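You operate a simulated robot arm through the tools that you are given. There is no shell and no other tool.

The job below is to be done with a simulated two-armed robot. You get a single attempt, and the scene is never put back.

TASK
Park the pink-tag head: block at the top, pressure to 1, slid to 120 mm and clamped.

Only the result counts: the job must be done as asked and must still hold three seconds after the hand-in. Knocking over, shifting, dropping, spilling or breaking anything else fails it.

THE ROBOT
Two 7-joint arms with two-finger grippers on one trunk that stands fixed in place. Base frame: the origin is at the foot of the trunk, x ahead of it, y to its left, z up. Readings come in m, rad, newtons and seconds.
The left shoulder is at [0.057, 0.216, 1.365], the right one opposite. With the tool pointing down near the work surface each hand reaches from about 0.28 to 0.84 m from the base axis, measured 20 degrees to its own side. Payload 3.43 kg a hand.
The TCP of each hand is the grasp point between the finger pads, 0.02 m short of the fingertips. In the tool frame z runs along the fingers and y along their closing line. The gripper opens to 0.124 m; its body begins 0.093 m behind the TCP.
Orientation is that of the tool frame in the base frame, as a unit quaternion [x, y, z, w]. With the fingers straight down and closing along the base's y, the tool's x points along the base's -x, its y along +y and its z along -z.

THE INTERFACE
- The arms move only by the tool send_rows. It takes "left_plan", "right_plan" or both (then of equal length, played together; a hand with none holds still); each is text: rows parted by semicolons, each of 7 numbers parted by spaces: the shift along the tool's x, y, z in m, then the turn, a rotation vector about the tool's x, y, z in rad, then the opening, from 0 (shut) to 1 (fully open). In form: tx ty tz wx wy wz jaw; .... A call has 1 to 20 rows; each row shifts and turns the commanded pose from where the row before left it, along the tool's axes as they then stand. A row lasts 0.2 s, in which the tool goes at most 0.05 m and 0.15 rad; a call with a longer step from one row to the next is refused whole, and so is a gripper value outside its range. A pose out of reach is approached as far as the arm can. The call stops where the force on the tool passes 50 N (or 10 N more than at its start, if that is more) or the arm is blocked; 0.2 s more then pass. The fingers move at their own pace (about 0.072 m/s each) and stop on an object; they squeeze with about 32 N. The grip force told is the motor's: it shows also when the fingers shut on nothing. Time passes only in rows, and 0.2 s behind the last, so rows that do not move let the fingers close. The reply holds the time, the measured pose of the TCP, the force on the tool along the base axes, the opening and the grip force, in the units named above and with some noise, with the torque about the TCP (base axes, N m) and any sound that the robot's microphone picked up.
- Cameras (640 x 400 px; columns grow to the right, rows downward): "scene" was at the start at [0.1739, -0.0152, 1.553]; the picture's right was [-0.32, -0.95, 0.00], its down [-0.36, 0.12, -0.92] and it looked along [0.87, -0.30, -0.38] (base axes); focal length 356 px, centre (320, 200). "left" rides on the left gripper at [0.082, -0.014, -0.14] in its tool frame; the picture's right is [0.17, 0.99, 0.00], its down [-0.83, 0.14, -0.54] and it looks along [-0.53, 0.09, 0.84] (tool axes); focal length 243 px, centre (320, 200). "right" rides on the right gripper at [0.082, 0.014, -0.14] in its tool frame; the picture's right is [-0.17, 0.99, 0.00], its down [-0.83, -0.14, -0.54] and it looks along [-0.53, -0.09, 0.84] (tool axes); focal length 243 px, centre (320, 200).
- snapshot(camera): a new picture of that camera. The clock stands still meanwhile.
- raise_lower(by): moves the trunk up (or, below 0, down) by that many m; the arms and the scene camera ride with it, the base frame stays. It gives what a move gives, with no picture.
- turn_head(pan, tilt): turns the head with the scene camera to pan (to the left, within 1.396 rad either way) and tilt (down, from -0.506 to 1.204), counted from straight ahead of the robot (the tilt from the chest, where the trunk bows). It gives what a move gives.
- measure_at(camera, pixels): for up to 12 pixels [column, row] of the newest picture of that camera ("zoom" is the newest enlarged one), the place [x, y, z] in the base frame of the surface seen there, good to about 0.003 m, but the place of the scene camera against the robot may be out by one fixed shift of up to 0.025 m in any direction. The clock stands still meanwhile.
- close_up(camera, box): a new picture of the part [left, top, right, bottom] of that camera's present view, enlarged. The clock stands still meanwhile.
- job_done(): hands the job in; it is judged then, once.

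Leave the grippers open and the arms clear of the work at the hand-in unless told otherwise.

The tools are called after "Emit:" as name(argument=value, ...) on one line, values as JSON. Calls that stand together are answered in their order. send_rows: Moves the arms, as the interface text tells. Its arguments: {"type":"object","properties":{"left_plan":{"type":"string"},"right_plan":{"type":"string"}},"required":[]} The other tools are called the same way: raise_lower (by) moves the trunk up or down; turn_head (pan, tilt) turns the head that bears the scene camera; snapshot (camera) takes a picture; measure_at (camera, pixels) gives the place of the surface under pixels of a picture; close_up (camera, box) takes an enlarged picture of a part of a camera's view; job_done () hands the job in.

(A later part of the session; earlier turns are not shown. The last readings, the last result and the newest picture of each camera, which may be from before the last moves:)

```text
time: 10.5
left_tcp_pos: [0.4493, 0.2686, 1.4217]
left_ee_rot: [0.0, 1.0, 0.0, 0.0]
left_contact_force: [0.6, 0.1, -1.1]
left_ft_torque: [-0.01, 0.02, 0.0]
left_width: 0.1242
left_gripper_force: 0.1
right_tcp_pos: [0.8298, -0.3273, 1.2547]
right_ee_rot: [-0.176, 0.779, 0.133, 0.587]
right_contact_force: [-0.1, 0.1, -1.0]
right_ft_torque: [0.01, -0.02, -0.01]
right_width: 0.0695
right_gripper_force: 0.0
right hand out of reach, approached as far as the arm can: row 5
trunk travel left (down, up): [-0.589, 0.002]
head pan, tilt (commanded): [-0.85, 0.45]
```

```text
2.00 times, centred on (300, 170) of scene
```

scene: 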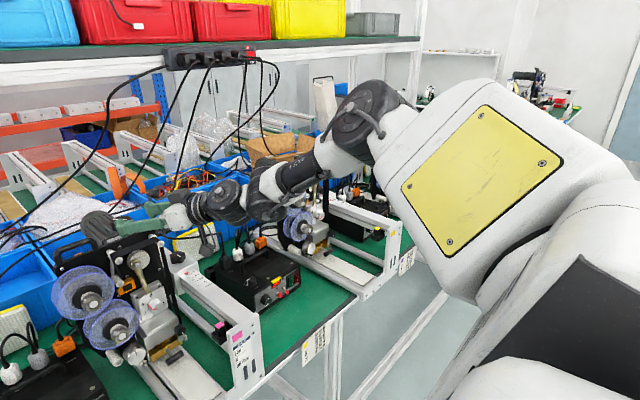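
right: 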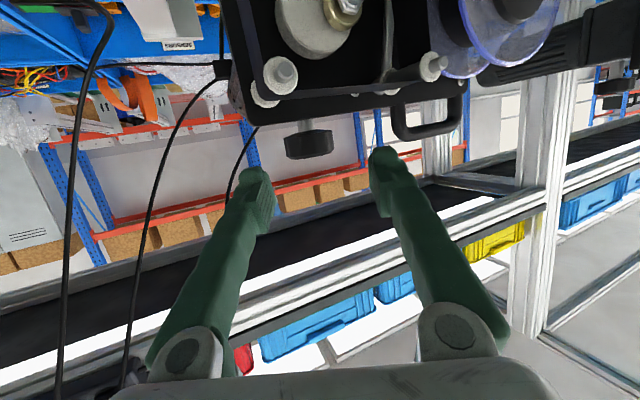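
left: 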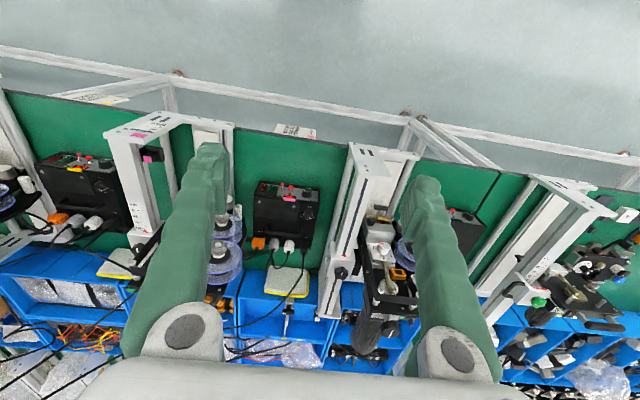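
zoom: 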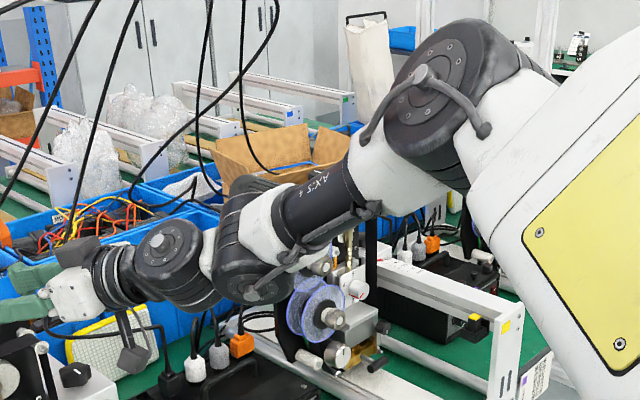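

The elbow sits high and out to the right, still bent. I retreat, lower the hand in front of the head (x about 0.60, z 1.15, clear of beam and reels) and turn it back toward pointing down, to relax the arm's posture before a new approach.

Emit:
send_rows(right_plan="0 0 -0.045 0 0 0 0.56; 0 0 -0.045 0 0 0 0.56; 0 0 -0.045 0 0 0 0.56; 0 0 -0.045 0 0 0 0.56; 0 0 0 0.144 0 0.0414 0.56; 0 0 0 0.144 0 0.0414 0.56; 0 0 0 0.144 0 0.0414 0.56; 0.0423 0.01 -0.0071 0 0 0 0.56; 0.0423 0.01 -0.0071 0 0 0 0.56; 0.0423 0.01 -0.0071 0 0 0 0.56; 0.0423 0.01 -0.0071 0 0 0 0.56; 0 0 0 0 0.15 0 0.56; 0 0 0 0 0.15 0 0.56; 0 0 0 0 0.15 0 0.56; 0 0 0 0 0.15 0 0.56; 0 0 0 0 0.15 0 0.56; 0 0 0 0 0.15 0 0.56; 0 0 0 0 0.15 0 0.56")

Emit:
snapshot(camera="scene")

```text
time: 14.3
left_tcp_pos: [0.4501, 0.2681, 1.4203]
left_ee_rot: [0.0, 1.0, 0.0, -0.001]
left_contact_force: [0.9, -1.1, 0.1]
left_ft_torque: [-0.04, 0.02, -0.02]
left_width: 0.1242
left_gripper_force: 0.1
right_tcp_pos: [0.6016, -0.3664, 1.1496]
right_ee_rot: [0.0, 0.993, 0.001, 0.118]
right_contact_force: [0.0, 0.8, 0.3]
right_ft_torque: [-0.02, -0.03, -0.01]
right_width: 0.0697
right_gripper_force: 0.0
trunk travel left (down, up): [-0.589, 0.002]
head pan, tilt (commanded): [-0.85, 0.45]
```

```text
taken
```

scene: 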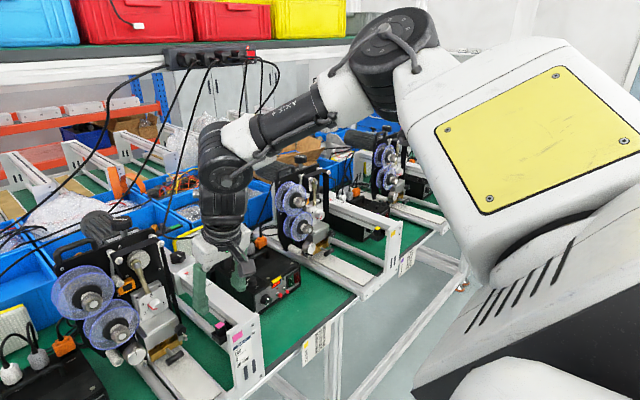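

The hand is now at (0.602,-0.366,1.150), nearly pointing down, elbow high. I probe how far forward it reaches at this height: 0.15 m ahead, still in free space in front of the head.

Emit:
send_rows(right_plan="-0.0365 0 0.0088 0 0 0 0.56; -0.0365 0 0.0088 0 0 0 0.56; -0.0365 0 0.0088 0 0 0 0.56; -0.0365 0 0.0088 0 0 0 0.56")

Emit:
snapshot(camera="scene")

```text
time: 15.3
left_tcp_pos: [0.447, 0.2689, 1.4215]
left_ee_rot: [0.0, 1.0, 0.0, 0.0]
left_contact_force: [0.0, 0.2, 0.3]
left_ft_torque: [-0.01, 0.02, -0.01]
left_width: 0.1239
left_gripper_force: 0.0
right_tcp_pos: [0.6754, -0.3933, 1.1646]
right_ee_rot: [0.0, 0.993, 0.001, 0.119]
right_contact_force: [0.0, 0.0, 0.3]
right_ft_torque: [-0.03, 0.04, -0.02]
right_width: 0.0695
right_gripper_force: 0.1
right hand out of reach, approached as far as the arm can: row 2, 3, 4
trunk travel left (down, up): [-0.589, 0.002]
head pan, tilt (commanded): [-0.85, 0.45]
```

```text
taken
```

scene: 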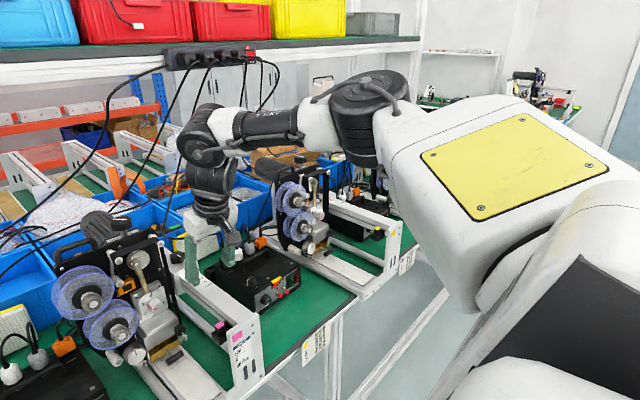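

Even nearly tool-down it stops at about x 0.675, well short of the stated 0.84 m, so a wrist or elbow joint limit is in play. I retreat a little, turn the hand +0.9 rad about the vertical and probe forward again to see whether that frees the arm.

Emit:
send_rows(right_plan="0.04 0 -0.01 0 0 0 0.56; 0.04 0.01 -0.01 0 0 0 0.56; 0 0 0 -0.0353 0 -0.1458 0.56; 0 0 0 -0.0353 0 -0.1458 0.56; 0 0 0 -0.0353 0 -0.1458 0.56; 0 0 0 -0.0353 0 -0.1458 0.56; 0 0 0 -0.0353 0 -0.1458 0.56; 0 0 0 -0.0353 0 -0.1458 0.56")

Emit:
snapshot(camera="scene")

```text
time: 17.1
left_tcp_pos: [0.4484, 0.268, 1.4216]
left_ee_rot: [0.001, 1.0, -0.001, 0.0]
left_contact_force: [0.5, 0.5, -0.5]
left_ft_torque: [0.0, 0.02, -0.02]
left_width: 0.1239
left_gripper_force: 0.0
right_tcp_pos: [0.5929, -0.3848, 1.1659]
right_ee_rot: [-0.432, 0.894, 0.052, 0.109]
right_contact_force: [-0.7, -0.1, -0.3]
right_ft_torque: [0.03, -0.01, 0.0]
right_width: 0.0695
right_gripper_force: 0.1
trunk travel left (down, up): [-0.589, 0.002]
head pan, tilt (commanded): [-0.85, 0.45]
```

```text
taken
```

scene: 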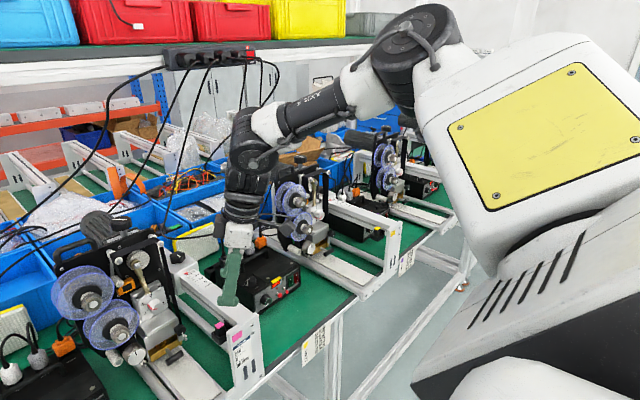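

Orientation is yawed as asked. Now I probe forward 0.2 m at this height (free space in front of the head, hand at y -0.385, z 1.166).

Emit:
send_rows(right_plan="-0.0242 -0.0313 0.0058 0 0 0 0.56; -0.0242 -0.0313 0.0058 0 0 0 0.56; -0.0242 -0.0313 0.0058 0 0 0 0.56; -0.0242 -0.0313 0.0058 0 0 0 0.56")

Emit:
snapshot(camera="scene")

```text
time: 18.1
left_tcp_pos: [0.4477, 0.269, 1.4222]
left_ee_rot: [-0.001, 1.0, 0.0, 0.001]
left_contact_force: [-0.1, 0.5, 0.6]
left_ft_torque: [0.01, -0.01, 0.01]
left_width: 0.1241
left_gripper_force: 0.0
right_tcp_pos: [0.6664, -0.3917, 1.1684]
right_ee_rot: [-0.432, 0.894, 0.051, 0.11]
right_contact_force: [0.0, 0.4, -0.7]
right_ft_torque: [0.0, 0.02, -0.01]
right_width: 0.0693
right_gripper_force: 0.0
right hand out of reach, approached as far as the arm can: row 2, 3, 4
trunk travel left (down, up): [-0.589, 0.002]
head pan, tilt (commanded): [-0.85, 0.45]
```

```text
taken
```

scene: 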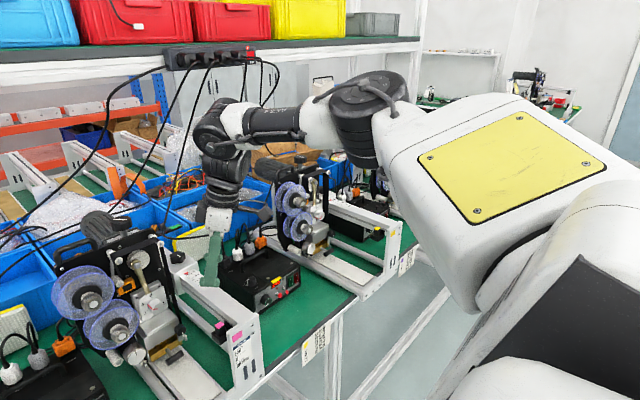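

The limit is the same regardless of yaw. I test whether the arm stretches further when lower: move aside to y about -0.55 (free lane right of the beam, above the black controller), go down to z about 1.07 and probe forward.

Emit:
send_rows(right_plan="0.0437 0.0 -0.0103 0 0 0 0.56; 0.0437 0.0 -0.0103 0 0 0 0.56; 0.0437 0.0 -0.0103 0 0 0 0.56; 0.0437 0.0 -0.0103 0 0 0 0.56; 0 0 0 0.0353 0 0.1458 0.56; 0 0 0 0.0353 0 0.1458 0.56; 0 0 0 0.0353 0 0.1458 0.56; 0 0 0 0.0353 0 0.1458 0.56; 0 0 0 0.0353 0 0.1458 0.56; 0 0 0 0.0353 0 0.1458 0.56; 0.0078 0 0.0324 0 0 0 0.56; 0.0078 0 0.0324 0 0 0 0.56; 0.0078 0 0.0324 0 0 0 0.56")

Emit:
snapshot(camera="scene")

Emit:
snapshot(camera="right")

```text
time: 20.9
left_tcp_pos: [0.4494, 0.2676, 1.4216]
left_ee_rot: [0.0, 1.0, 0.0, 0.001]
left_contact_force: [-0.9, 0.1, 0.6]
left_ft_torque: [0.01, -0.03, 0.03]
left_width: 0.1241
left_gripper_force: 0.1
right_tcp_pos: [0.5499, -0.5351, 1.0649]
right_ee_rot: [0.0, 0.993, 0.002, 0.119]
right_contact_force: [1.0, 0.3, 0.0]
right_ft_torque: [0.02, -0.01, -0.04]
right_width: 0.0693
right_gripper_force: 0.1
trunk travel left (down, up): [-0.589, 0.002]
head pan, tilt (commanded): [-0.85, 0.45]
```

```text
taken
```

scene: 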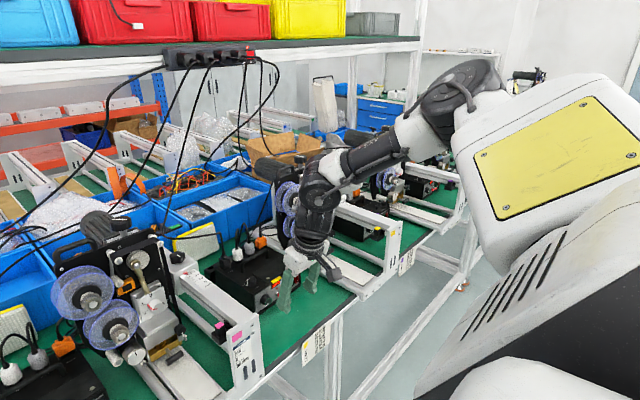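

```text
taken
```

right: 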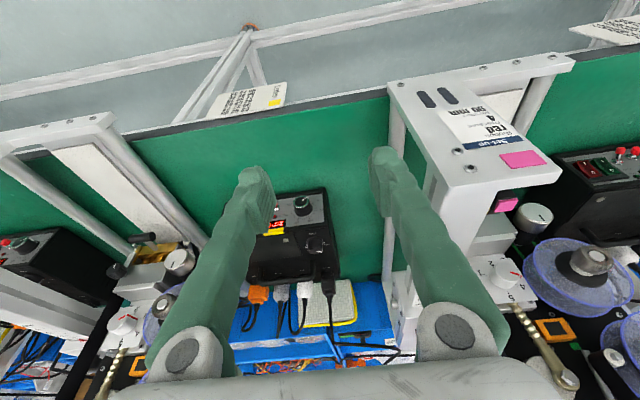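

The hand hangs in the free lane at (0.55,-0.535,1.065) above the yellow-tag controller with room to spare. Probe forward 0.16 m.

Emit:
send_rows(right_plan="-0.0389 0 0.0094 0 0 0 0.56; -0.0389 0 0.0094 0 0 0 0.56; -0.0389 0 0.0094 0 0 0 0.56; -0.0389 0 0.0094 0 0 0 0.56")

Emit:
snapshot(camera="scene")

```text
time: 21.9
left_tcp_pos: [0.4481, 0.2683, 1.423]
left_ee_rot: [-0.001, 1.0, 0.0, 0.001]
left_contact_force: [0.5, 0.3, -0.3]
left_ft_torque: [0.03, -0.03, 0.02]
left_width: 0.1239
left_gripper_force: 0.0
right_tcp_pos: [0.6753, -0.534, 1.0864]
right_ee_rot: [-0.001, 0.993, 0.001, 0.122]
right_contact_force: [0.4, -0.1, 0.2]
right_ft_torque: [0.03, 0.02, -0.02]
right_width: 0.0694
right_gripper_force: 0.0
right hand out of reach, approached as far as the arm can: row 4
trunk travel left (down, up): [-0.589, 0.002]
head pan, tilt (commanded): [-0.85, 0.45]
```

```text
taken
```

scene: 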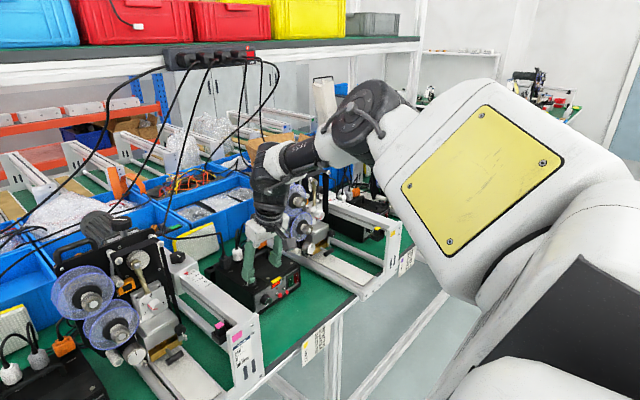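

The limit at y -0.53 is farther from the shoulder than straight ahead, so the high, outward elbow keeps the wrist from going forward. I look at the left arm, still near its starting posture, to learn how these arms fold.

Emit:
turn_head(pan=0.9, tilt=0.2)

Emit:
snapshot(camera="scene")

```text
time: 23.6
left_tcp_pos: [0.4487, 0.2682, 1.4217]
left_ee_rot: [0.0, 1.0, 0.0, 0.001]
left_contact_force: [0.0, -1.1, -0.2]
left_ft_torque: [0.0, 0.0, 0.01]
left_width: 0.124
left_gripper_force: 0.1
right_tcp_pos: [0.6753, -0.534, 1.0848]
right_ee_rot: [0.001, 0.993, 0.001, 0.121]
right_contact_force: [0.1, 0.3, 0.0]
right_ft_torque: [0.05, -0.01, -0.04]
right_width: 0.0694
right_gripper_force: 0.1
trunk travel left (down, up): [-0.589, 0.002]
head pan, tilt (commanded): [0.901, 0.201]
```

```text
taken
```

scene: 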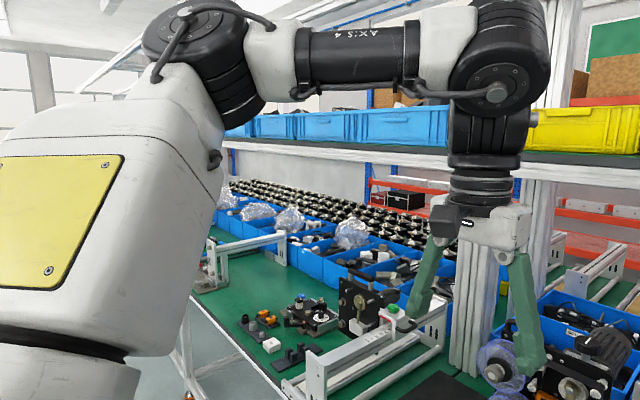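

The left arm shows a scaled YuMi-like layout (axis 3 elbow disc, axis 4 forearm roll). To coax the right elbow lower, I go up to a free spot at about (0.60,-0.40,1.25), point the tool forward (about 74°) and begin rolling the hand positively about its own axis.

Emit:
send_rows(right_plan="0.0083 0 -0.0445 0 0 0 0.56; 0.0083 0 -0.0445 0 0 0 0.56; 0.0083 0 -0.0445 0 0 0 0.56; 0.0083 0 -0.0445 0 0 0 0.56; 0 0.0433 0 0 0 0 0.56; 0 0.0433 0 0 0 0 0.56; 0 0.0433 0 0 0 0 0.56; 0 0 0 0 -0.15 0 0.56; 0 0 0 0 -0.15 0 0.56; 0 0 0 0 -0.15 0 0.56; 0 0 0 0 -0.15 0 0.56; 0 0 0 0 -0.15 0 0.56; 0 0 0 0 -0.15 0 0.56; 0 0 0 0 -0.15 0 0.56; 0 0 0 0 0 0.15 0.56; 0 0 0 0 0 0.15 0.56; 0 0 0 0 0 0.15 0.56; 0 0 0 0 0 0.15 0.56; 0 0 0 0 0 0.15 0.56")

Emit:
turn_head(pan=-0.85, tilt=0.3)

Emit:
snapshot(camera="scene")

```text
time: 27.6
left_tcp_pos: [0.4485, 0.27, 1.4217]
left_ee_rot: [0.0, 1.0, -0.001, 0.0]
left_contact_force: [0.7, -0.8, -0.1]
left_ft_torque: [0.04, -0.01, 0.02]
left_width: 0.1241
left_gripper_force: 0.1
right_tcp_pos: [0.6048, -0.4058, 1.2497]
right_ee_rot: [0.293, 0.743, 0.221, 0.56]
right_contact_force: [0.6, 0.4, -0.4]
right_ft_torque: [0.01, 0.04, -0.03]
right_width: 0.0695
right_gripper_force: 0.1
trunk travel left (down, up): [-0.589, 0.002]
head pan, tilt (commanded): [0.901, 0.201]
```

```text
time: 29.4
left_tcp_pos: [0.4493, 0.2708, 1.4217]
left_ee_rot: [0.0, 1.0, 0.0, 0.001]
left_contact_force: [0.2, -0.2, -0.2]
left_ft_torque: [-0.01, -0.02, 0.01]
left_width: 0.1238
left_gripper_force: 0.1
right_tcp_pos: [0.6036, -0.4064, 1.2502]
right_ee_rot: [0.293, 0.744, 0.219, 0.559]
right_contact_force: [-0.4, -0.4, -0.8]
right_ft_torque: [0.0, -0.01, 0.05]
right_width: 0.0694
right_gripper_force: 0.0
trunk travel left (down, up): [-0.589, 0.002]
head pan, tilt (commanded): [-0.85, 0.3]
```

```text
taken
```

scene: 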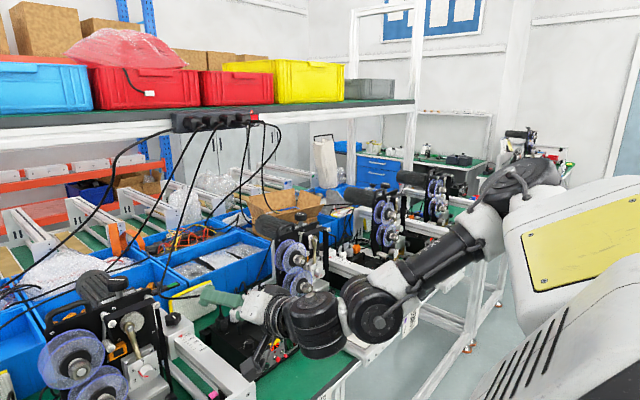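

The elbow is high at the right, forearm sloping down to the wrist. I keep rolling the hand about its axis by +2.25 rad more and watch the elbow.

Emit:
send_rows(right_plan="0 0 0 0 0 0.15 0.56; 0 0 0 0 0 0.15 0.56; 0 0 0 0 0 0.15 0.56; 0 0 0 0 0 0.15 0.56; 0 0 0 0 0 0.15 0.56; 0 0 0 0 0 0.15 0.56; 0 0 0 0 0 0.15 0.56; 0 0 0 0 0 0.15 0.56; 0 0 0 0 0 0.15 0.56; 0 0 0 0 0 0.15 0.56; 0 0 0 0 0 0.15 0.56; 0 0 0 0 0 0.15 0.56; 0 0 0 0 0 0.15 0.56; 0 0 0 0 0 0.15 0.56; 0 0 0 0 0 0.15 0.56")

Emit:
snapshot(camera="scene")

```text
time: 32.6
left_tcp_pos: [0.4489, 0.2686, 1.422]
left_ee_rot: [0.0, 1.0, -0.001, 0.0]
left_contact_force: [0.5, -1.0, 1.2]
left_ft_torque: [0.0, -0.01, 0.0]
left_width: 0.1238
left_gripper_force: 0.0
right_tcp_pos: [0.5524, -0.4115, 1.2578]
right_ee_rot: [0.57, 0.555, 0.433, 0.423]
right_contact_force: [-1.0, -1.0, 0.8]
right_ft_torque: [0.04, 0.07, 0.01]
right_width: 0.0695
right_gripper_force: 0.1
right hand out of reach, approached as far as the arm can: row 5, 6, 7, 8, 9, 10, 11, 12, 13, 14, 15
trunk travel left (down, up): [-0.589, 0.002]
head pan, tilt (commanded): [-0.85, 0.3]
```

```text
taken
```

scene: 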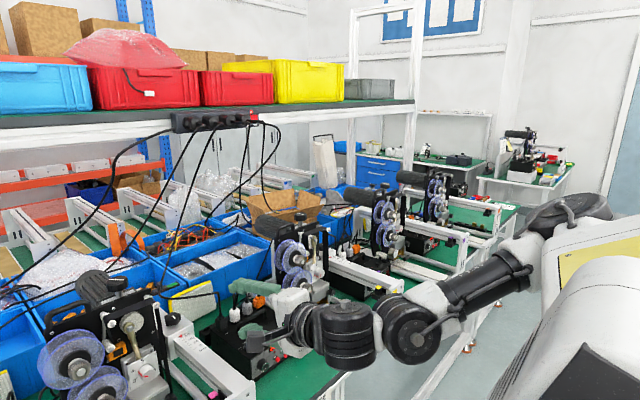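

Rolling stopped at about +91°, and in the process the elbow came down (now at about (570,210) in the picture). I unroll the hand back to level, expecting the elbow to stay low.

Emit:
send_rows(right_plan="0 0 0 0 0 -0.15 0.56; 0 0 0 0 0 -0.15 0.56; 0 0 0 0 0 -0.15 0.56; 0 0 0 0 0 -0.15 0.56; 0 0 0 0 0 -0.15 0.56; 0 0 0 0 0 -0.15 0.56; 0 0 0 0 0 -0.15 0.56; 0 0 0 0 0 -0.15 0.56; 0 0 0 0 0 -0.15 0.56; 0 0 0 0 0 -0.15 0.56; 0 0 0 0 0 -0.1 0.56")

Emit:
snapshot(camera="scene")

```text
time: 35.0
left_tcp_pos: [0.4501, 0.2671, 1.4217]
left_ee_rot: [0.001, 1.0, 0.0, 0.0]
left_contact_force: [0.3, 0.0, -0.6]
left_ft_torque: [-0.02, 0.01, -0.03]
left_width: 0.1237
left_gripper_force: 0.1
right_tcp_pos: [0.5517, -0.4114, 1.259]
right_ee_rot: [-0.001, 0.796, -0.004, 0.606]
right_contact_force: [0.5, -1.0, 0.1]
right_ft_torque: [-0.02, 0.0, 0.01]
right_width: 0.0695
right_gripper_force: 0.0
trunk travel left (down, up): [-0.589, 0.002]
head pan, tilt (commanded): [-0.85, 0.3]
```

```text
taken
```

scene: 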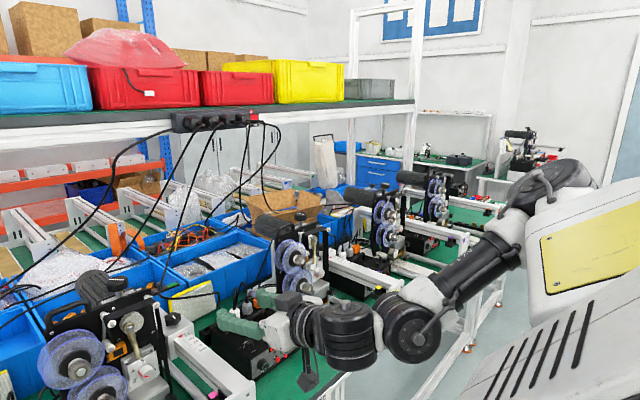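

The hand is level again and the elbow has partly risen back. I measure the joints in this clear view to get the link lengths and see what is limiting.

Emit:
measure_at(camera="scene", pixels=[[545, 180], [520, 190], [510, 225], [470, 265], [430, 300], [410, 325], [385, 340], [350, 330], [300, 325], [270, 330], [580, 230], [620, 280]])

Emit:
close_up(camera="scene", box=[240, 130, 640, 400])

```text
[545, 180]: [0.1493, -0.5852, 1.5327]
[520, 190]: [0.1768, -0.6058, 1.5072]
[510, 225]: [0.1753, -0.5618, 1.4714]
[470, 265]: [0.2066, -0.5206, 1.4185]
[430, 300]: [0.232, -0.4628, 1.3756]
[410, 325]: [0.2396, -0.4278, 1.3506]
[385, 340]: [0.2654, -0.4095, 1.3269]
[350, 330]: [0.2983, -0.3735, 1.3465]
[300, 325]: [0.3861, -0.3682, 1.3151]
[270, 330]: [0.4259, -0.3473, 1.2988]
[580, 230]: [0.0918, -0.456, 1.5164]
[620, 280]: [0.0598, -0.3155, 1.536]
```

```text
1.48 times, centred on (440, 265) of scene
```

zoom: 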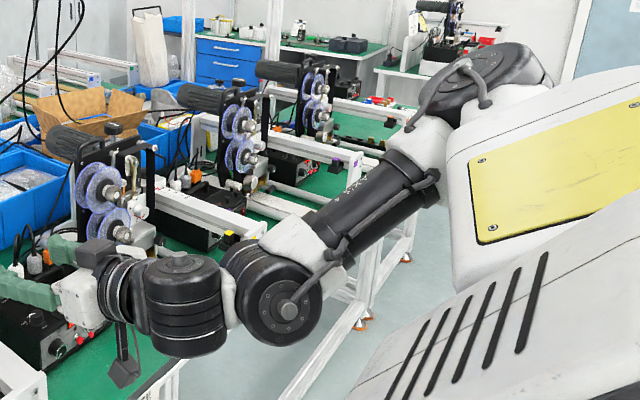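

The chain is shoulder – long upper arm (about 0.40) – elbow disc – forearm roll – two wrist joints; the elbow could straighten more. From this relaxed posture I re-approach in a straight line at 74° tilt toward (0.80,-0.309,1.26) and see whether it gets farther now.

Emit:
send_rows(right_plan="-0.0096 0.0146 0.0341 0 0 0 0.56; -0.0096 0.0146 0.0341 0 0 0 0.56; -0.0096 0.0146 0.0341 0 0 0 0.56; -0.0096 0.0146 0.0341 0 0 0 0.56; -0.0096 0.0146 0.0341 0 0 0 0.56; -0.0096 0.0146 0.0341 0 0 0 0.56; -0.0096 0.0146 0.0341 0 0 0 0.56")

Emit:
snapshot(camera="scene")

```text
time: 36.6
left_tcp_pos: [0.4497, 0.27, 1.4203]
left_ee_rot: [0.0, 1.0, -0.001, -0.001]
left_contact_force: [-1.0, 0.4, -0.2]
left_ft_torque: [-0.04, 0.02, 0.01]
left_width: 0.1239
left_gripper_force: 0.1
right_tcp_pos: [0.7984, -0.3078, 1.257]
right_ee_rot: [-0.001, 0.796, -0.003, 0.605]
right_contact_force: [-0.5, 0.0, 0.0]
right_ft_torque: [-0.01, -0.03, 0.0]
right_width: 0.0693
right_gripper_force: 0.0
trunk travel left (down, up): [-0.589, 0.002]
head pan, tilt (commanded): [-0.85, 0.3]
```

```text
taken
```

scene: 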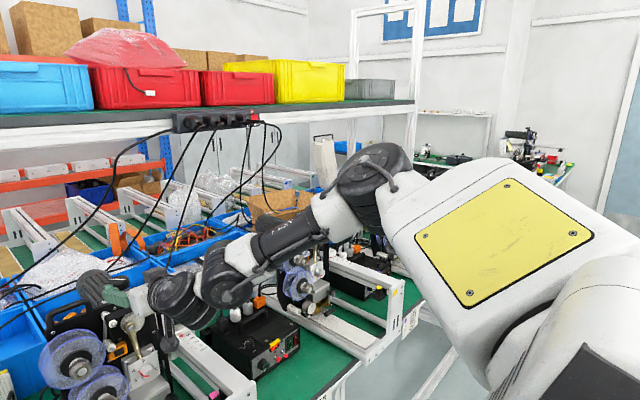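

Reached (0.798,-0.308,1.257) without complaint, and the knob lies straight ahead along the tool axis. I creep 4 cm further.

Emit:
send_rows(right_plan="0 0 0.02 0 0 0 0.56; 0 0 0.02 0 0 0 0.56")

Emit:
snapshot(camera="right")

```text
time: 37.2
left_tcp_pos: [0.4499, 0.2675, 1.4221]
left_ee_rot: [0.0, 1.0, 0.0, 0.0]
left_contact_force: [0.2, -1.2, -0.8]
left_ft_torque: [0.01, 0.04, -0.01]
left_width: 0.124
left_gripper_force: 0.1
right_tcp_pos: [0.8198, -0.3198, 1.2595]
right_ee_rot: [-0.001, 0.796, -0.002, 0.605]
right_contact_force: [-0.7, 0.3, 0.6]
right_ft_torque: [0.0, 0.03, 0.01]
right_width: 0.0691
right_gripper_force: 0.0
right hand out of reach, approached as far as the arm can: row 1, 2
trunk travel left (down, up): [-0.589, 0.002]
head pan, tilt (commanded): [-0.85, 0.3]
```

```text
taken
```

right: 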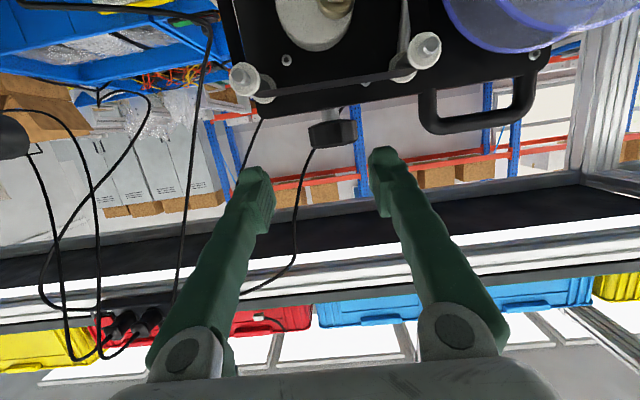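

It stops again at x 0.82. In every limiting case the elbow sat at the same place, as if the upper arm's swing to the front is blocked at about 41° outward. I test whether the upper arm can swing further inward at all: retreat, shift left to y about -0.05, yaw the hand left and push out along the tool axis in free space above everything.

Emit:
send_rows(right_plan="0 0 -0.045 0 0 0 0.56; 0 0 -0.045 0 0 0 0.56; 0 0 -0.045 0 0 0 0.56; 0 0.045 0 0 0 0 0.56; 0 0.045 0 0 0 0 0.56; 0 0.045 0 0 0 0 0.56; 0 0.045 0 0 0 0 0.56; 0 0.045 0 0 0 0 0.56; 0 0.045 0 0 0 0 0.56; 0 0 0 -0.144 0 -0.0414 0.56; 0 0 0 -0.144 0 -0.0414 0.56; 0 0 0 -0.144 0 -0.0414 0.56; 0 0 0 -0.144 0 -0.0414 0.56")

Emit:
snapshot(camera="scene")

```text
time: 40.0
left_tcp_pos: [0.4482, 0.2672, 1.4218]
left_ee_rot: [0.0, 1.0, 0.0, 0.0]
left_contact_force: [0.2, 0.9, 0.4]
left_ft_torque: [-0.01, 0.01, 0.02]
left_width: 0.1241
left_gripper_force: 0.1
right_tcp_pos: [0.6845, -0.201, 1.3086]
right_ee_rot: [-0.238, 0.76, 0.175, 0.578]
right_contact_force: [0.2, -1.3, -0.7]
right_ft_torque: [0.0, -0.02, 0.04]
right_width: 0.0694
right_gripper_force: 0.1
right hand out of reach, approached as far as the arm can: row 6, 7, 8, 9
trunk travel left (down, up): [-0.589, 0.002]
head pan, tilt (commanded): [-0.85, 0.3]
```

```text
taken
```

scene: 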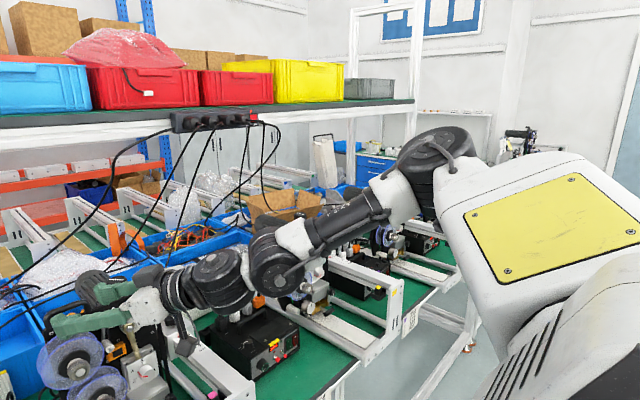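

At zero yaw the hand could not even go left past y -0.20, so the wrist bend matters too; it is now yawed 34° left at (0.685,-0.201,1.309). I lift 4 cm and push out along the tool axis to see how far the arm unfolds in this direction.

Emit:
send_rows(right_plan="-0.0385 0 -0.0108 0 0 0 0.56; 0 0 0.04 0 0 0 0.56; 0 0 0.04 0 0 0 0.56; 0 0 0.04 0 0 0 0.56; 0 0 0.04 0 0 0 0.56")

Emit:
snapshot(camera="scene")

```text
time: 41.2
left_tcp_pos: [0.4489, 0.268, 1.4221]
left_ee_rot: [0.0, 1.0, 0.0, 0.001]
left_contact_force: [0.0, -0.2, -0.7]
left_ft_torque: [0.03, -0.01, 0.03]
left_width: 0.1241
left_gripper_force: 0.0
right_tcp_pos: [0.7807, -0.137, 1.3213]
right_ee_rot: [-0.238, 0.76, 0.175, 0.578]
right_contact_force: [0.4, 0.0, -0.4]
right_ft_torque: [-0.02, -0.01, 0.04]
right_width: 0.0694
right_gripper_force: 0.1
right hand out of reach, approached as far as the arm can: row 4, 5
trunk travel left (down, up): [-0.589, 0.002]
head pan, tilt (commanded): [-0.85, 0.3]
```

```text
taken
```

scene: 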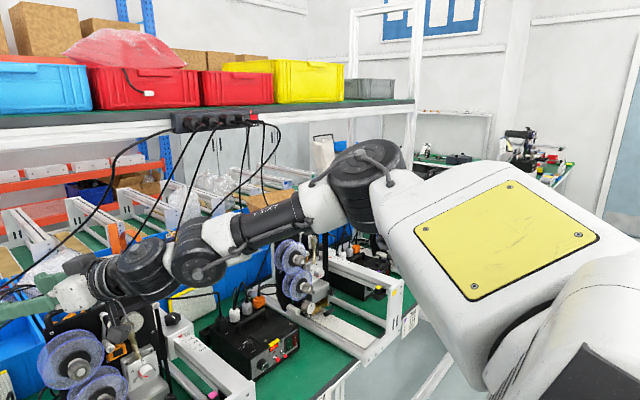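

The elbow again stops at the same spot. I look directly at the right shoulder to understand which joint is at its end.

Emit:
turn_head(pan=-1.39, tilt=0.7)

Emit:
snapshot(camera="scene")

```text
time: 42.2
left_tcp_pos: [0.4492, 0.2684, 1.422]
left_ee_rot: [0.0, 1.0, 0.0, 0.001]
left_contact_force: [-0.6, 0.8, 0.2]
left_ft_torque: [-0.01, 0.0, 0.0]
left_width: 0.1238
left_gripper_force: 0.0
right_tcp_pos: [0.7812, -0.1361, 1.3206]
right_ee_rot: [-0.237, 0.762, 0.173, 0.578]
right_contact_force: [0.0, -0.4, -0.2]
right_ft_torque: [0.0, 0.01, -0.02]
right_width: 0.0692
right_gripper_force: 0.0
trunk travel left (down, up): [-0.589, 0.002]
head pan, tilt (commanded): [-1.389, 0.7]
```

```text
taken
```

scene: 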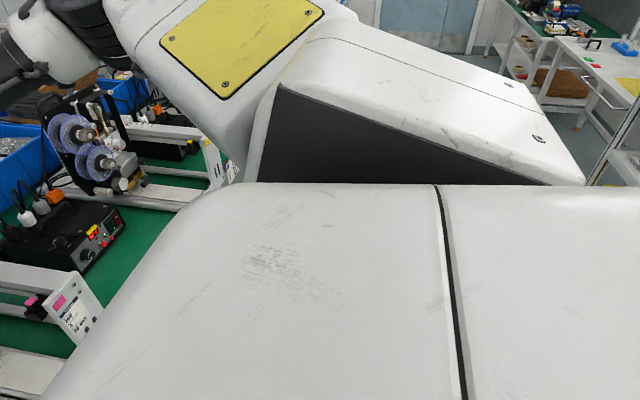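

Link 1 is the wedge at the shoulder, link 2 the yellow-panelled block. To force the elbow down I will bring the hand back in front of the bench and then low and close to the trunk (free space at x about 0.42), so the upper arm has to pitch down. First retreat and centre the hand.

Emit:
send_rows(right_plan="0 0 -0.042 0 0 0 0.56; 0 0 -0.042 0 0 0 0.56; 0 0 -0.042 0 0 0 0.56; 0 0 -0.042 0 0 0 0.56; 0 0 -0.042 0 0 0 0.56; 0 0 -0.042 0 0 0 0.56; 0 0 0 0.144 0 0.0414 0.56; 0 0 0 0.144 0 0.0414 0.56; 0 0 0 0.144 0 0.0414 0.56; 0 0 0 0.144 0 0.0414 0.56; 0.0377 -0.0183 -0.0172 0 0 0 0.56; 0.0377 -0.0183 -0.0172 0 0 0 0.56; 0.0377 -0.0183 -0.0172 0 0 0 0.56; 0.0377 -0.0183 -0.0172 0 0 0 0.56; 0.0377 -0.0183 -0.0172 0 0 0 0.56; 0.0377 -0.0183 -0.0172 0 0 0 0.56")

Emit:
turn_head(pan=-0.7, tilt=0.7)

Emit:
snapshot(camera="scene")

```text
time: 45.6
left_tcp_pos: [0.4485, 0.2682, 1.4212]
left_ee_rot: [0.0, 1.0, 0.0, 0.0]
left_contact_force: [-0.8, -0.5, -0.4]
left_ft_torque: [0.02, -0.01, 0.04]
left_width: 0.1241
left_gripper_force: 0.0
right_tcp_pos: [0.5274, -0.3191, 1.321]
right_ee_rot: [-0.002, 0.796, 0.0, 0.605]
right_contact_force: [0.3, 0.2, -0.4]
right_ft_torque: [0.01, -0.01, 0.0]
right_width: 0.0693
right_gripper_force: 0.1
right hand out of reach, approached as far as the arm can: row 10, 13, 14, 15, 16
trunk travel left (down, up): [-0.589, 0.002]
head pan, tilt (commanded): [-1.389, 0.7]
```

```text
time: 46.6
left_tcp_pos: [0.4489, 0.2681, 1.4218]
left_ee_rot: [0.001, 1.0, 0.0, 0.0]
left_contact_force: [-0.5, 0.0, 0.7]
left_ft_torque: [-0.01, 0.04, 0.04]
left_width: 0.1239
left_gripper_force: 0.0
right_tcp_pos: [0.526, -0.3188, 1.3188]
right_ee_rot: [-0.003, 0.796, 0.001, 0.605]
right_contact_force: [-0.3, -0.8, 0.4]
right_ft_torque: [0.0, 0.0, 0.0]
right_width: 0.0694
right_gripper_force: 0.1
trunk travel left (down, up): [-0.589, 0.002]
head pan, tilt (commanded): [-0.7, 0.7]
```

```text
taken
```

scene: 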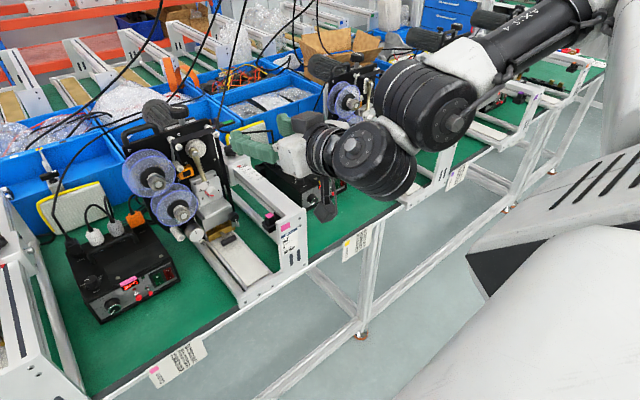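

The near limit with the tool pointing forward is about x 0.53. I tilt the tool back down to about 30° here and then descend in front of the bench.

Emit:
send_rows(right_plan="0 0 0 0 0.15 0 0.56; 0 0 0 0 0.15 0 0.56; 0 0 0 0 0.15 0 0.56; 0 0 0 0 0.15 0 0.56; 0 0 0 0 0.15 0 0.56; 0.04 0 -0.0 0 0 0 0.56; 0.04 0 -0.0 0 0 0 0.56; 0.04 0 -0.0 0 0 0 0.56")

Emit:
snapshot(camera="scene")

```text
time: 48.4
left_tcp_pos: [0.4483, 0.2705, 1.4204]
left_ee_rot: [-0.001, 1.0, -0.002, -0.001]
left_contact_force: [0.2, 0.3, -1.0]
left_ft_torque: [-0.05, 0.0, 0.03]
left_width: 0.1241
left_gripper_force: 0.1
right_tcp_pos: [0.4282, -0.3302, 1.2594]
right_ee_rot: [-0.003, 0.962, -0.001, 0.272]
right_contact_force: [0.2, 0.9, -0.6]
right_ft_torque: [-0.05, -0.01, -0.01]
right_width: 0.0694
right_gripper_force: 0.0
right hand out of reach, approached as far as the arm can: row 8
trunk travel left (down, up): [-0.589, 0.002]
head pan, tilt (commanded): [-0.7, 0.7]
```

```text
taken
```

scene: 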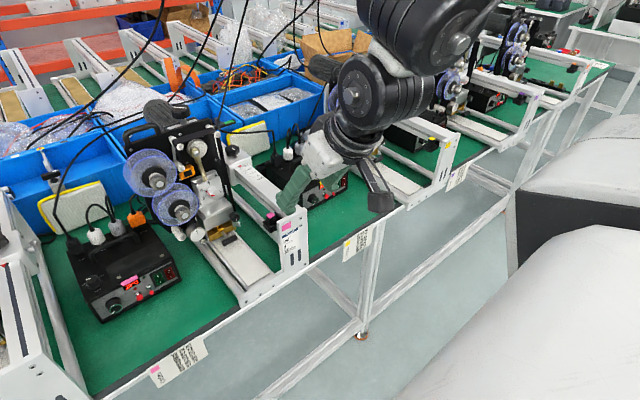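

At (0.428,-0.330,1.259), tilt 32°, in the free space between trunk and bench. Now straight down 0.36 m, to make the upper arm pitch down.

Emit:
send_rows(right_plan="0.021 0 0.0341 0 0 0 0.56; 0.021 0 0.0341 0 0 0 0.56; 0.021 0 0.0341 0 0 0 0.56; 0.021 0 0.0341 0 0 0 0.56; 0.021 0 0.0341 0 0 0 0.56; 0.021 0 0.0341 0 0 0 0.56; 0.021 0 0.0341 0 0 0 0.56; 0.021 0 0.0341 0 0 0 0.56; 0.021 0 0.0341 0 0 0 0.56")

Emit:
turn_head(pan=-0.9, tilt=0.8)

Emit:
snapshot(camera="scene")

```text
time: 50.4
left_tcp_pos: [0.4472, 0.2656, 1.4229]
left_ee_rot: [0.0, 1.0, 0.001, 0.0]
left_contact_force: [0.3, -1.1, 0.1]
left_ft_torque: [0.02, -0.04, 0.0]
left_width: 0.124
left_gripper_force: 0.1
right_tcp_pos: [0.4322, -0.3624, 0.9674]
right_ee_rot: [0.0, 0.962, -0.001, 0.272]
right_contact_force: [0.4, -0.5, -0.6]
right_ft_torque: [0.0, -0.01, 0.01]
right_width: 0.0694
right_gripper_force: 0.1
right hand out of reach, approached as far as the arm can: row 7, 8, 9
trunk travel left (down, up): [-0.589, 0.002]
head pan, tilt (commanded): [-0.7, 0.7]
```

```text
time: 51.2
left_tcp_pos: [0.4488, 0.2677, 1.421]
left_ee_rot: [0.0, 1.0, 0.0, 0.0]
left_contact_force: [-0.1, -0.3, -0.3]
left_ft_torque: [-0.01, 0.0, 0.03]
left_width: 0.1239
left_gripper_force: 0.0
right_tcp_pos: [0.4323, -0.361, 0.9677]
right_ee_rot: [0.0, 0.962, -0.002, 0.271]
right_contact_force: [0.4, -0.2, -0.3]
right_ft_torque: [0.01, -0.01, 0.0]
right_width: 0.0693
right_gripper_force: 0.2
trunk travel left (down, up): [-0.589, 0.002]
head pan, tilt (commanded): [-0.901, 0.799]
```

```text
taken
```

scene: 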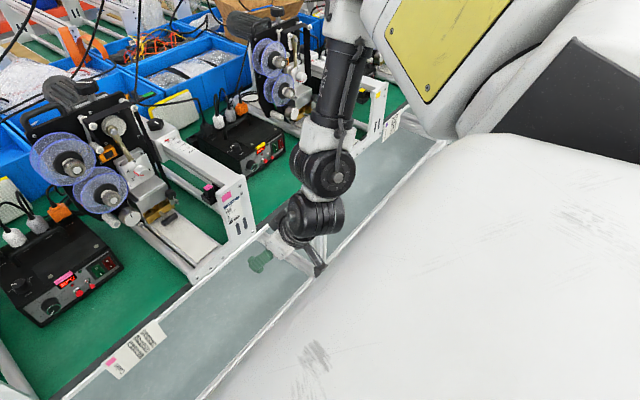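

Going low stops at z 0.967 with the forearm hanging straight down, so the upper arm refuses to pitch below horizontal. I look at the elbow here and measure it.

Emit:
turn_head(pan=-1.0, tilt=0.35)

Emit:
snapshot(camera="scene")

```text
time: 52.1
left_tcp_pos: [0.4489, 0.2683, 1.4227]
left_ee_rot: [0.0, 1.0, 0.0, 0.0]
left_contact_force: [-0.1, -0.2, 0.0]
left_ft_torque: [0.0, -0.05, 0.05]
left_width: 0.124
left_gripper_force: 0.1
right_tcp_pos: [0.432, -0.362, 0.9669]
right_ee_rot: [0.0, 0.962, -0.002, 0.271]
right_contact_force: [-0.5, 0.2, -0.7]
right_ft_torque: [-0.01, 0.01, 0.01]
right_width: 0.0696
right_gripper_force: 0.1
trunk travel left (down, up): [-0.589, 0.002]
head pan, tilt (commanded): [-1.0, 0.351]
```

```text
taken
```

scene: 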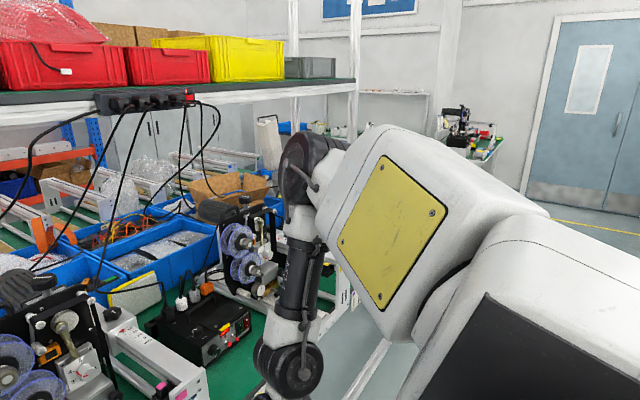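

Very telling: the yellow-panelled block has rolled about its length and the elbow axis is now horizontal. So the shoulder seems to swing (joint 1) plus roll (joint 2). I measure the elbow here.

Emit:
measure_at(camera="scene", pixels=[[305, 160], [290, 170], [330, 150], [300, 240], [290, 310], [295, 365], [345, 190], [400, 150], [385, 300], [420, 340], [480, 210], [550, 260]])

```text
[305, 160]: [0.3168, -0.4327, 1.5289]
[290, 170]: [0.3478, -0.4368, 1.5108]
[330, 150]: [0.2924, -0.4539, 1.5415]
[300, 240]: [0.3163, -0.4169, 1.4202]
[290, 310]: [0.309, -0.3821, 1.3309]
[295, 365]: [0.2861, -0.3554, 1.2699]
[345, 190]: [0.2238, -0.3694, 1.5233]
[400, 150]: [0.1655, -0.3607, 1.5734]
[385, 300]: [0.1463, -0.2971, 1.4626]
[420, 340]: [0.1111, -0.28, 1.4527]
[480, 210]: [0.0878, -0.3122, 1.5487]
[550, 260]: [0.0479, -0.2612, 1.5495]
```

Elbow again at about (0.32,-0.46,1.51). When the trunk rose earlier, the whole arm pitched up about the shoulder, so pitching up is possible while pitching down is blocked. That suggests the opposite strategy: lower the trunk so that the knob lies above shoulder level. First I bring the right hand back up to z about 1.30 inside its reach.

Emit:
send_rows(right_plan="-0.021 0 -0.0341 0 0 0 0.56; -0.021 0 -0.0341 0 0 0 0.56; -0.021 0 -0.0341 0 0 0 0.56; -0.021 0 -0.0341 0 0 0 0.56; -0.021 0 -0.0341 0 0 0 0.56; -0.021 0 -0.0341 0 0 0 0.56; -0.021 0 -0.0341 0 0 0 0.56; -0.021 0 -0.0341 0 0 0 0.56; -0.03 0 0 0 0 0 0.56; -0.03 0 0 0 0 0 0.56")

Emit:
snapshot(camera="scene")

```text
time: 54.3
left_tcp_pos: [0.4497, 0.2684, 1.421]
left_ee_rot: [0.0, 1.0, 0.0, -0.001]
left_contact_force: [-0.8, 0.8, -0.1]
left_ft_torque: [-0.01, 0.03, 0.03]
left_width: 0.1239
left_gripper_force: 0.0
right_tcp_pos: [0.4889, -0.3629, 1.3223]
right_ee_rot: [-0.001, 0.962, -0.002, 0.272]
right_contact_force: [-0.2, -0.8, -0.1]
right_ft_torque: [-0.01, 0.0, 0.02]
right_width: 0.0693
right_gripper_force: 0.1
trunk travel left (down, up): [-0.589, 0.002]
head pan, tilt (commanded): [-1.0, 0.351]
```

```text
taken
```

scene: 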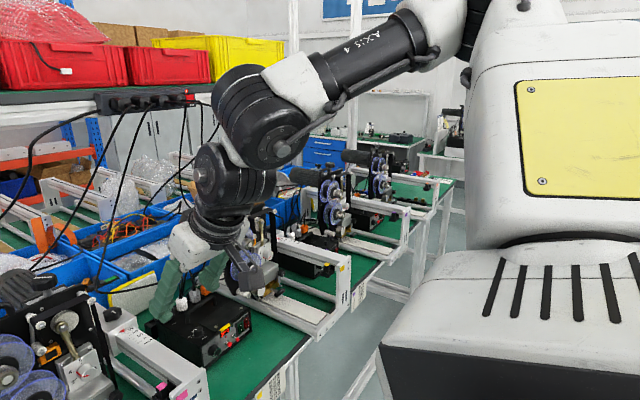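

In this posture the upper arm stands upright with the elbow high, so it can rise. I lower the trunk by 0.30 m; both hands hang in the free space in front of the bench (x 0.45–0.49, ending near z 1.02–1.12).

Emit:
raise_lower(by=-0.3)

Emit:
turn_head(pan=-0.6, tilt=0.3)

Emit:
snapshot(camera="scene")

```text
time: 57.3
left_tcp_pos: [0.4792, 0.2679, 1.0043]
left_ee_rot: [0.0, 0.989, 0.001, -0.147]
left_contact_force: [0.0, 0.2, 0.6]
left_ft_torque: [0.02, -0.04, 0.02]
left_width: 0.1242
left_gripper_force: 0.0
right_tcp_pos: [0.4893, -0.3618, 0.9963]
right_ee_rot: [-0.001, 0.973, -0.001, 0.231]
right_contact_force: [-0.3, 0.5, 0.8]
right_ft_torque: [-0.04, 0.06, -0.02]
right_width: 0.0697
right_gripper_force: 0.1
trunk travel left (down, up): [-0.289, 0.302]
head pan, tilt (commanded): [-1.0, 0.351]
```

```text
time: 58.1
left_tcp_pos: [0.4787, 0.2673, 1.0025]
left_ee_rot: [0.001, 0.989, 0.001, -0.149]
left_contact_force: [0.3, 0.3, -0.4]
left_ft_torque: [0.02, -0.03, 0.03]
left_width: 0.1239
left_gripper_force: 0.2
right_tcp_pos: [0.489, -0.3604, 0.9956]
right_ee_rot: [-0.001, 0.973, -0.003, 0.231]
right_contact_force: [0.3, 0.5, 0.3]
right_ft_torque: [0.02, 0.01, -0.03]
right_width: 0.0696
right_gripper_force: 0.1
trunk travel left (down, up): [-0.289, 0.302]
head pan, tilt (commanded): [-0.6, 0.3]
```

```text
taken
```

scene: 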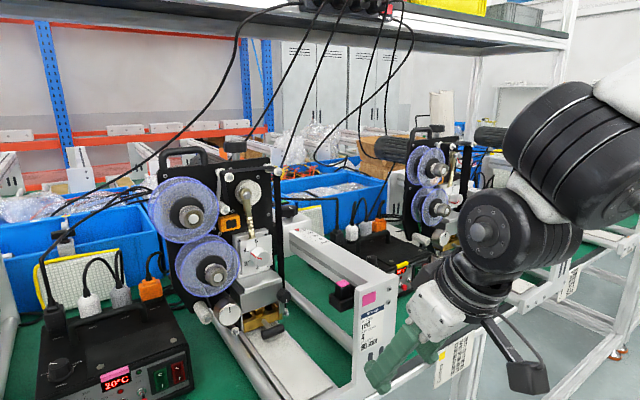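

The trunk bows as it lowers: from the left hand's change, the chest pitched forward about 17° and the shoulders came about 5 cm forward. That explains the stated reach. I lift the right hand away from the bench edge to z about 1.25 and tilt it up to about 74°.

Emit:
send_rows(right_plan="-0.0165 0 -0.0402 0 0 0 0.56; -0.0165 0 -0.0402 0 0 0 0.56; -0.0165 0 -0.0402 0 0 0 0.56; -0.0165 0 -0.0402 0 0 0 0.56; -0.0165 0 -0.0402 0 0 0 0.56; -0.0165 0 -0.0402 0 0 0 0.56; 0 0 0 0 -0.15 0 0.56; 0 0 0 0 -0.15 0 0.56; 0 0 0 0 -0.15 0 0.56; 0 0 0 0 -0.15 0 0.56; 0 0 0 0 -0.15 0 0.56; 0 0 0 0 -0.075 0 0.56")

Emit:
snapshot(camera="scene")

```text
time: 60.7
left_tcp_pos: [0.4783, 0.2686, 1.0037]
left_ee_rot: [0.0, 0.989, 0.0, -0.148]
left_contact_force: [-0.1, 0.5, -0.1]
left_ft_torque: [0.0, -0.02, -0.02]
left_width: 0.1242
left_gripper_force: 0.1
right_tcp_pos: [0.4792, -0.3648, 1.2982]
right_ee_rot: [-0.012, 0.818, -0.006, 0.574]
right_contact_force: [-0.6, -0.7, -0.9]
right_ft_torque: [0.03, 0.0, -0.02]
right_width: 0.0692
right_gripper_force: 0.0
right hand out of reach, approached as far as the arm can: row 10, 11, 12
trunk travel left (down, up): [-0.289, 0.302]
head pan, tilt (commanded): [-0.6, 0.3]
```

```text
taken
```

scene: 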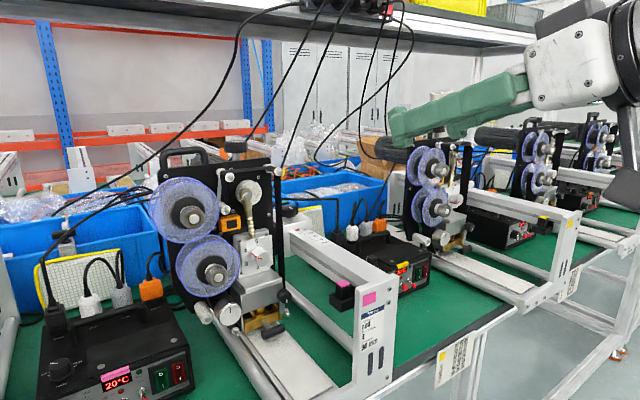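

Tool now tilted 70° at (0.479,-0.365,1.298). I advance to (0.80,-0.309,1.26) in front of the hand knob again to test the reach with the bowed trunk.

Emit:
send_rows(right_plan="-0.0091 0.007 0.0394 0 0 0 0.56; -0.0091 0.007 0.0394 0 0 0 0.56; -0.0091 0.007 0.0394 0 0 0 0.56; -0.0091 0.007 0.0394 0 0 0 0.56; -0.0091 0.007 0.0394 0 0 0 0.56; -0.0091 0.007 0.0394 0 0 0 0.56; -0.0091 0.007 0.0394 0 0 0 0.56; -0.0091 0.007 0.0394 0 0 0 0.56")

Emit:
snapshot(camera="scene")

Emit:
snapshot(camera="right")

```text
time: 62.5
left_tcp_pos: [0.4806, 0.2675, 1.0026]
left_ee_rot: [-0.001, 0.989, -0.001, -0.149]
left_contact_force: [-0.5, 0.2, -0.4]
left_ft_torque: [0.0, 0.01, 0.03]
left_width: 0.1238
left_gripper_force: 0.1
right_tcp_pos: [0.7977, -0.3105, 1.2612]
right_ee_rot: [-0.013, 0.818, -0.005, 0.575]
right_contact_force: [0.5, -0.1, 0.3]
right_ft_torque: [-0.03, 0.02, 0.0]
right_width: 0.0694
right_gripper_force: 0.0
trunk travel left (down, up): [-0.289, 0.302]
head pan, tilt (commanded): [-0.6, 0.3]
```

```text
taken
```

scene: 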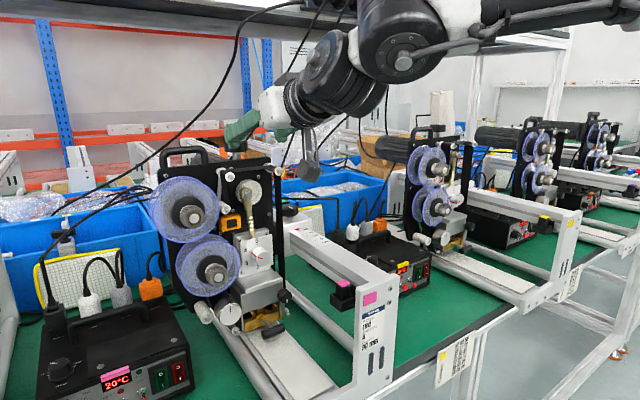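

```text
taken
```

right: 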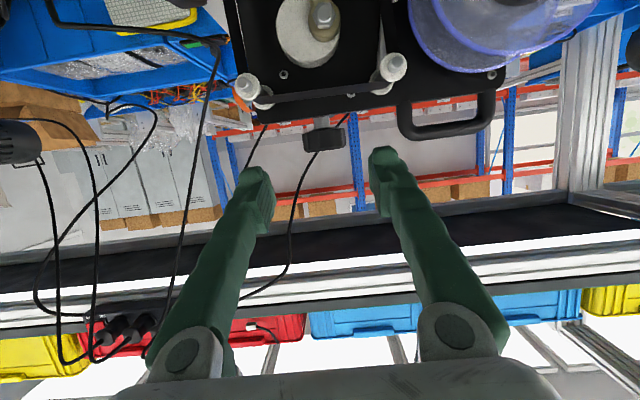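

Reached (0.798,-0.311,1.261) with no complaint. Before going in I check how far the hanging cables behind the knob are, and re-measure the knob from here.

Emit:
measure_at(camera="right", pixels=[[213, 85], [193, 190], [296, 180], [290, 235], [258, 145], [324, 138], [308, 138], [342, 135], [324, 122], [324, 148], [398, 120], [430, 130]])

Emit:
close_up(camera="right", box=[270, 70, 400, 200])

```text
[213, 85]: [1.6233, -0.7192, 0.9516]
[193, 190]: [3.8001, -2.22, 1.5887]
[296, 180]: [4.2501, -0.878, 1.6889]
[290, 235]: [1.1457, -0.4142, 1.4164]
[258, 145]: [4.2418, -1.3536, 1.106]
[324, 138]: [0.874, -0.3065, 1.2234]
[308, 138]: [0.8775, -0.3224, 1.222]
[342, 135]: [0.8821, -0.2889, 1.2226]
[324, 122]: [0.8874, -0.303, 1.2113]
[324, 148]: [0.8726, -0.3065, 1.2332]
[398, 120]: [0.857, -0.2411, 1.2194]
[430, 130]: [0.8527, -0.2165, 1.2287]
```

```text
3.08 times, centred on (335, 135) of right
```

zoom: 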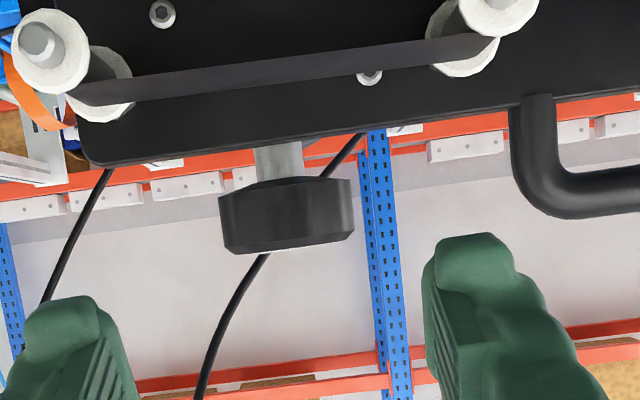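

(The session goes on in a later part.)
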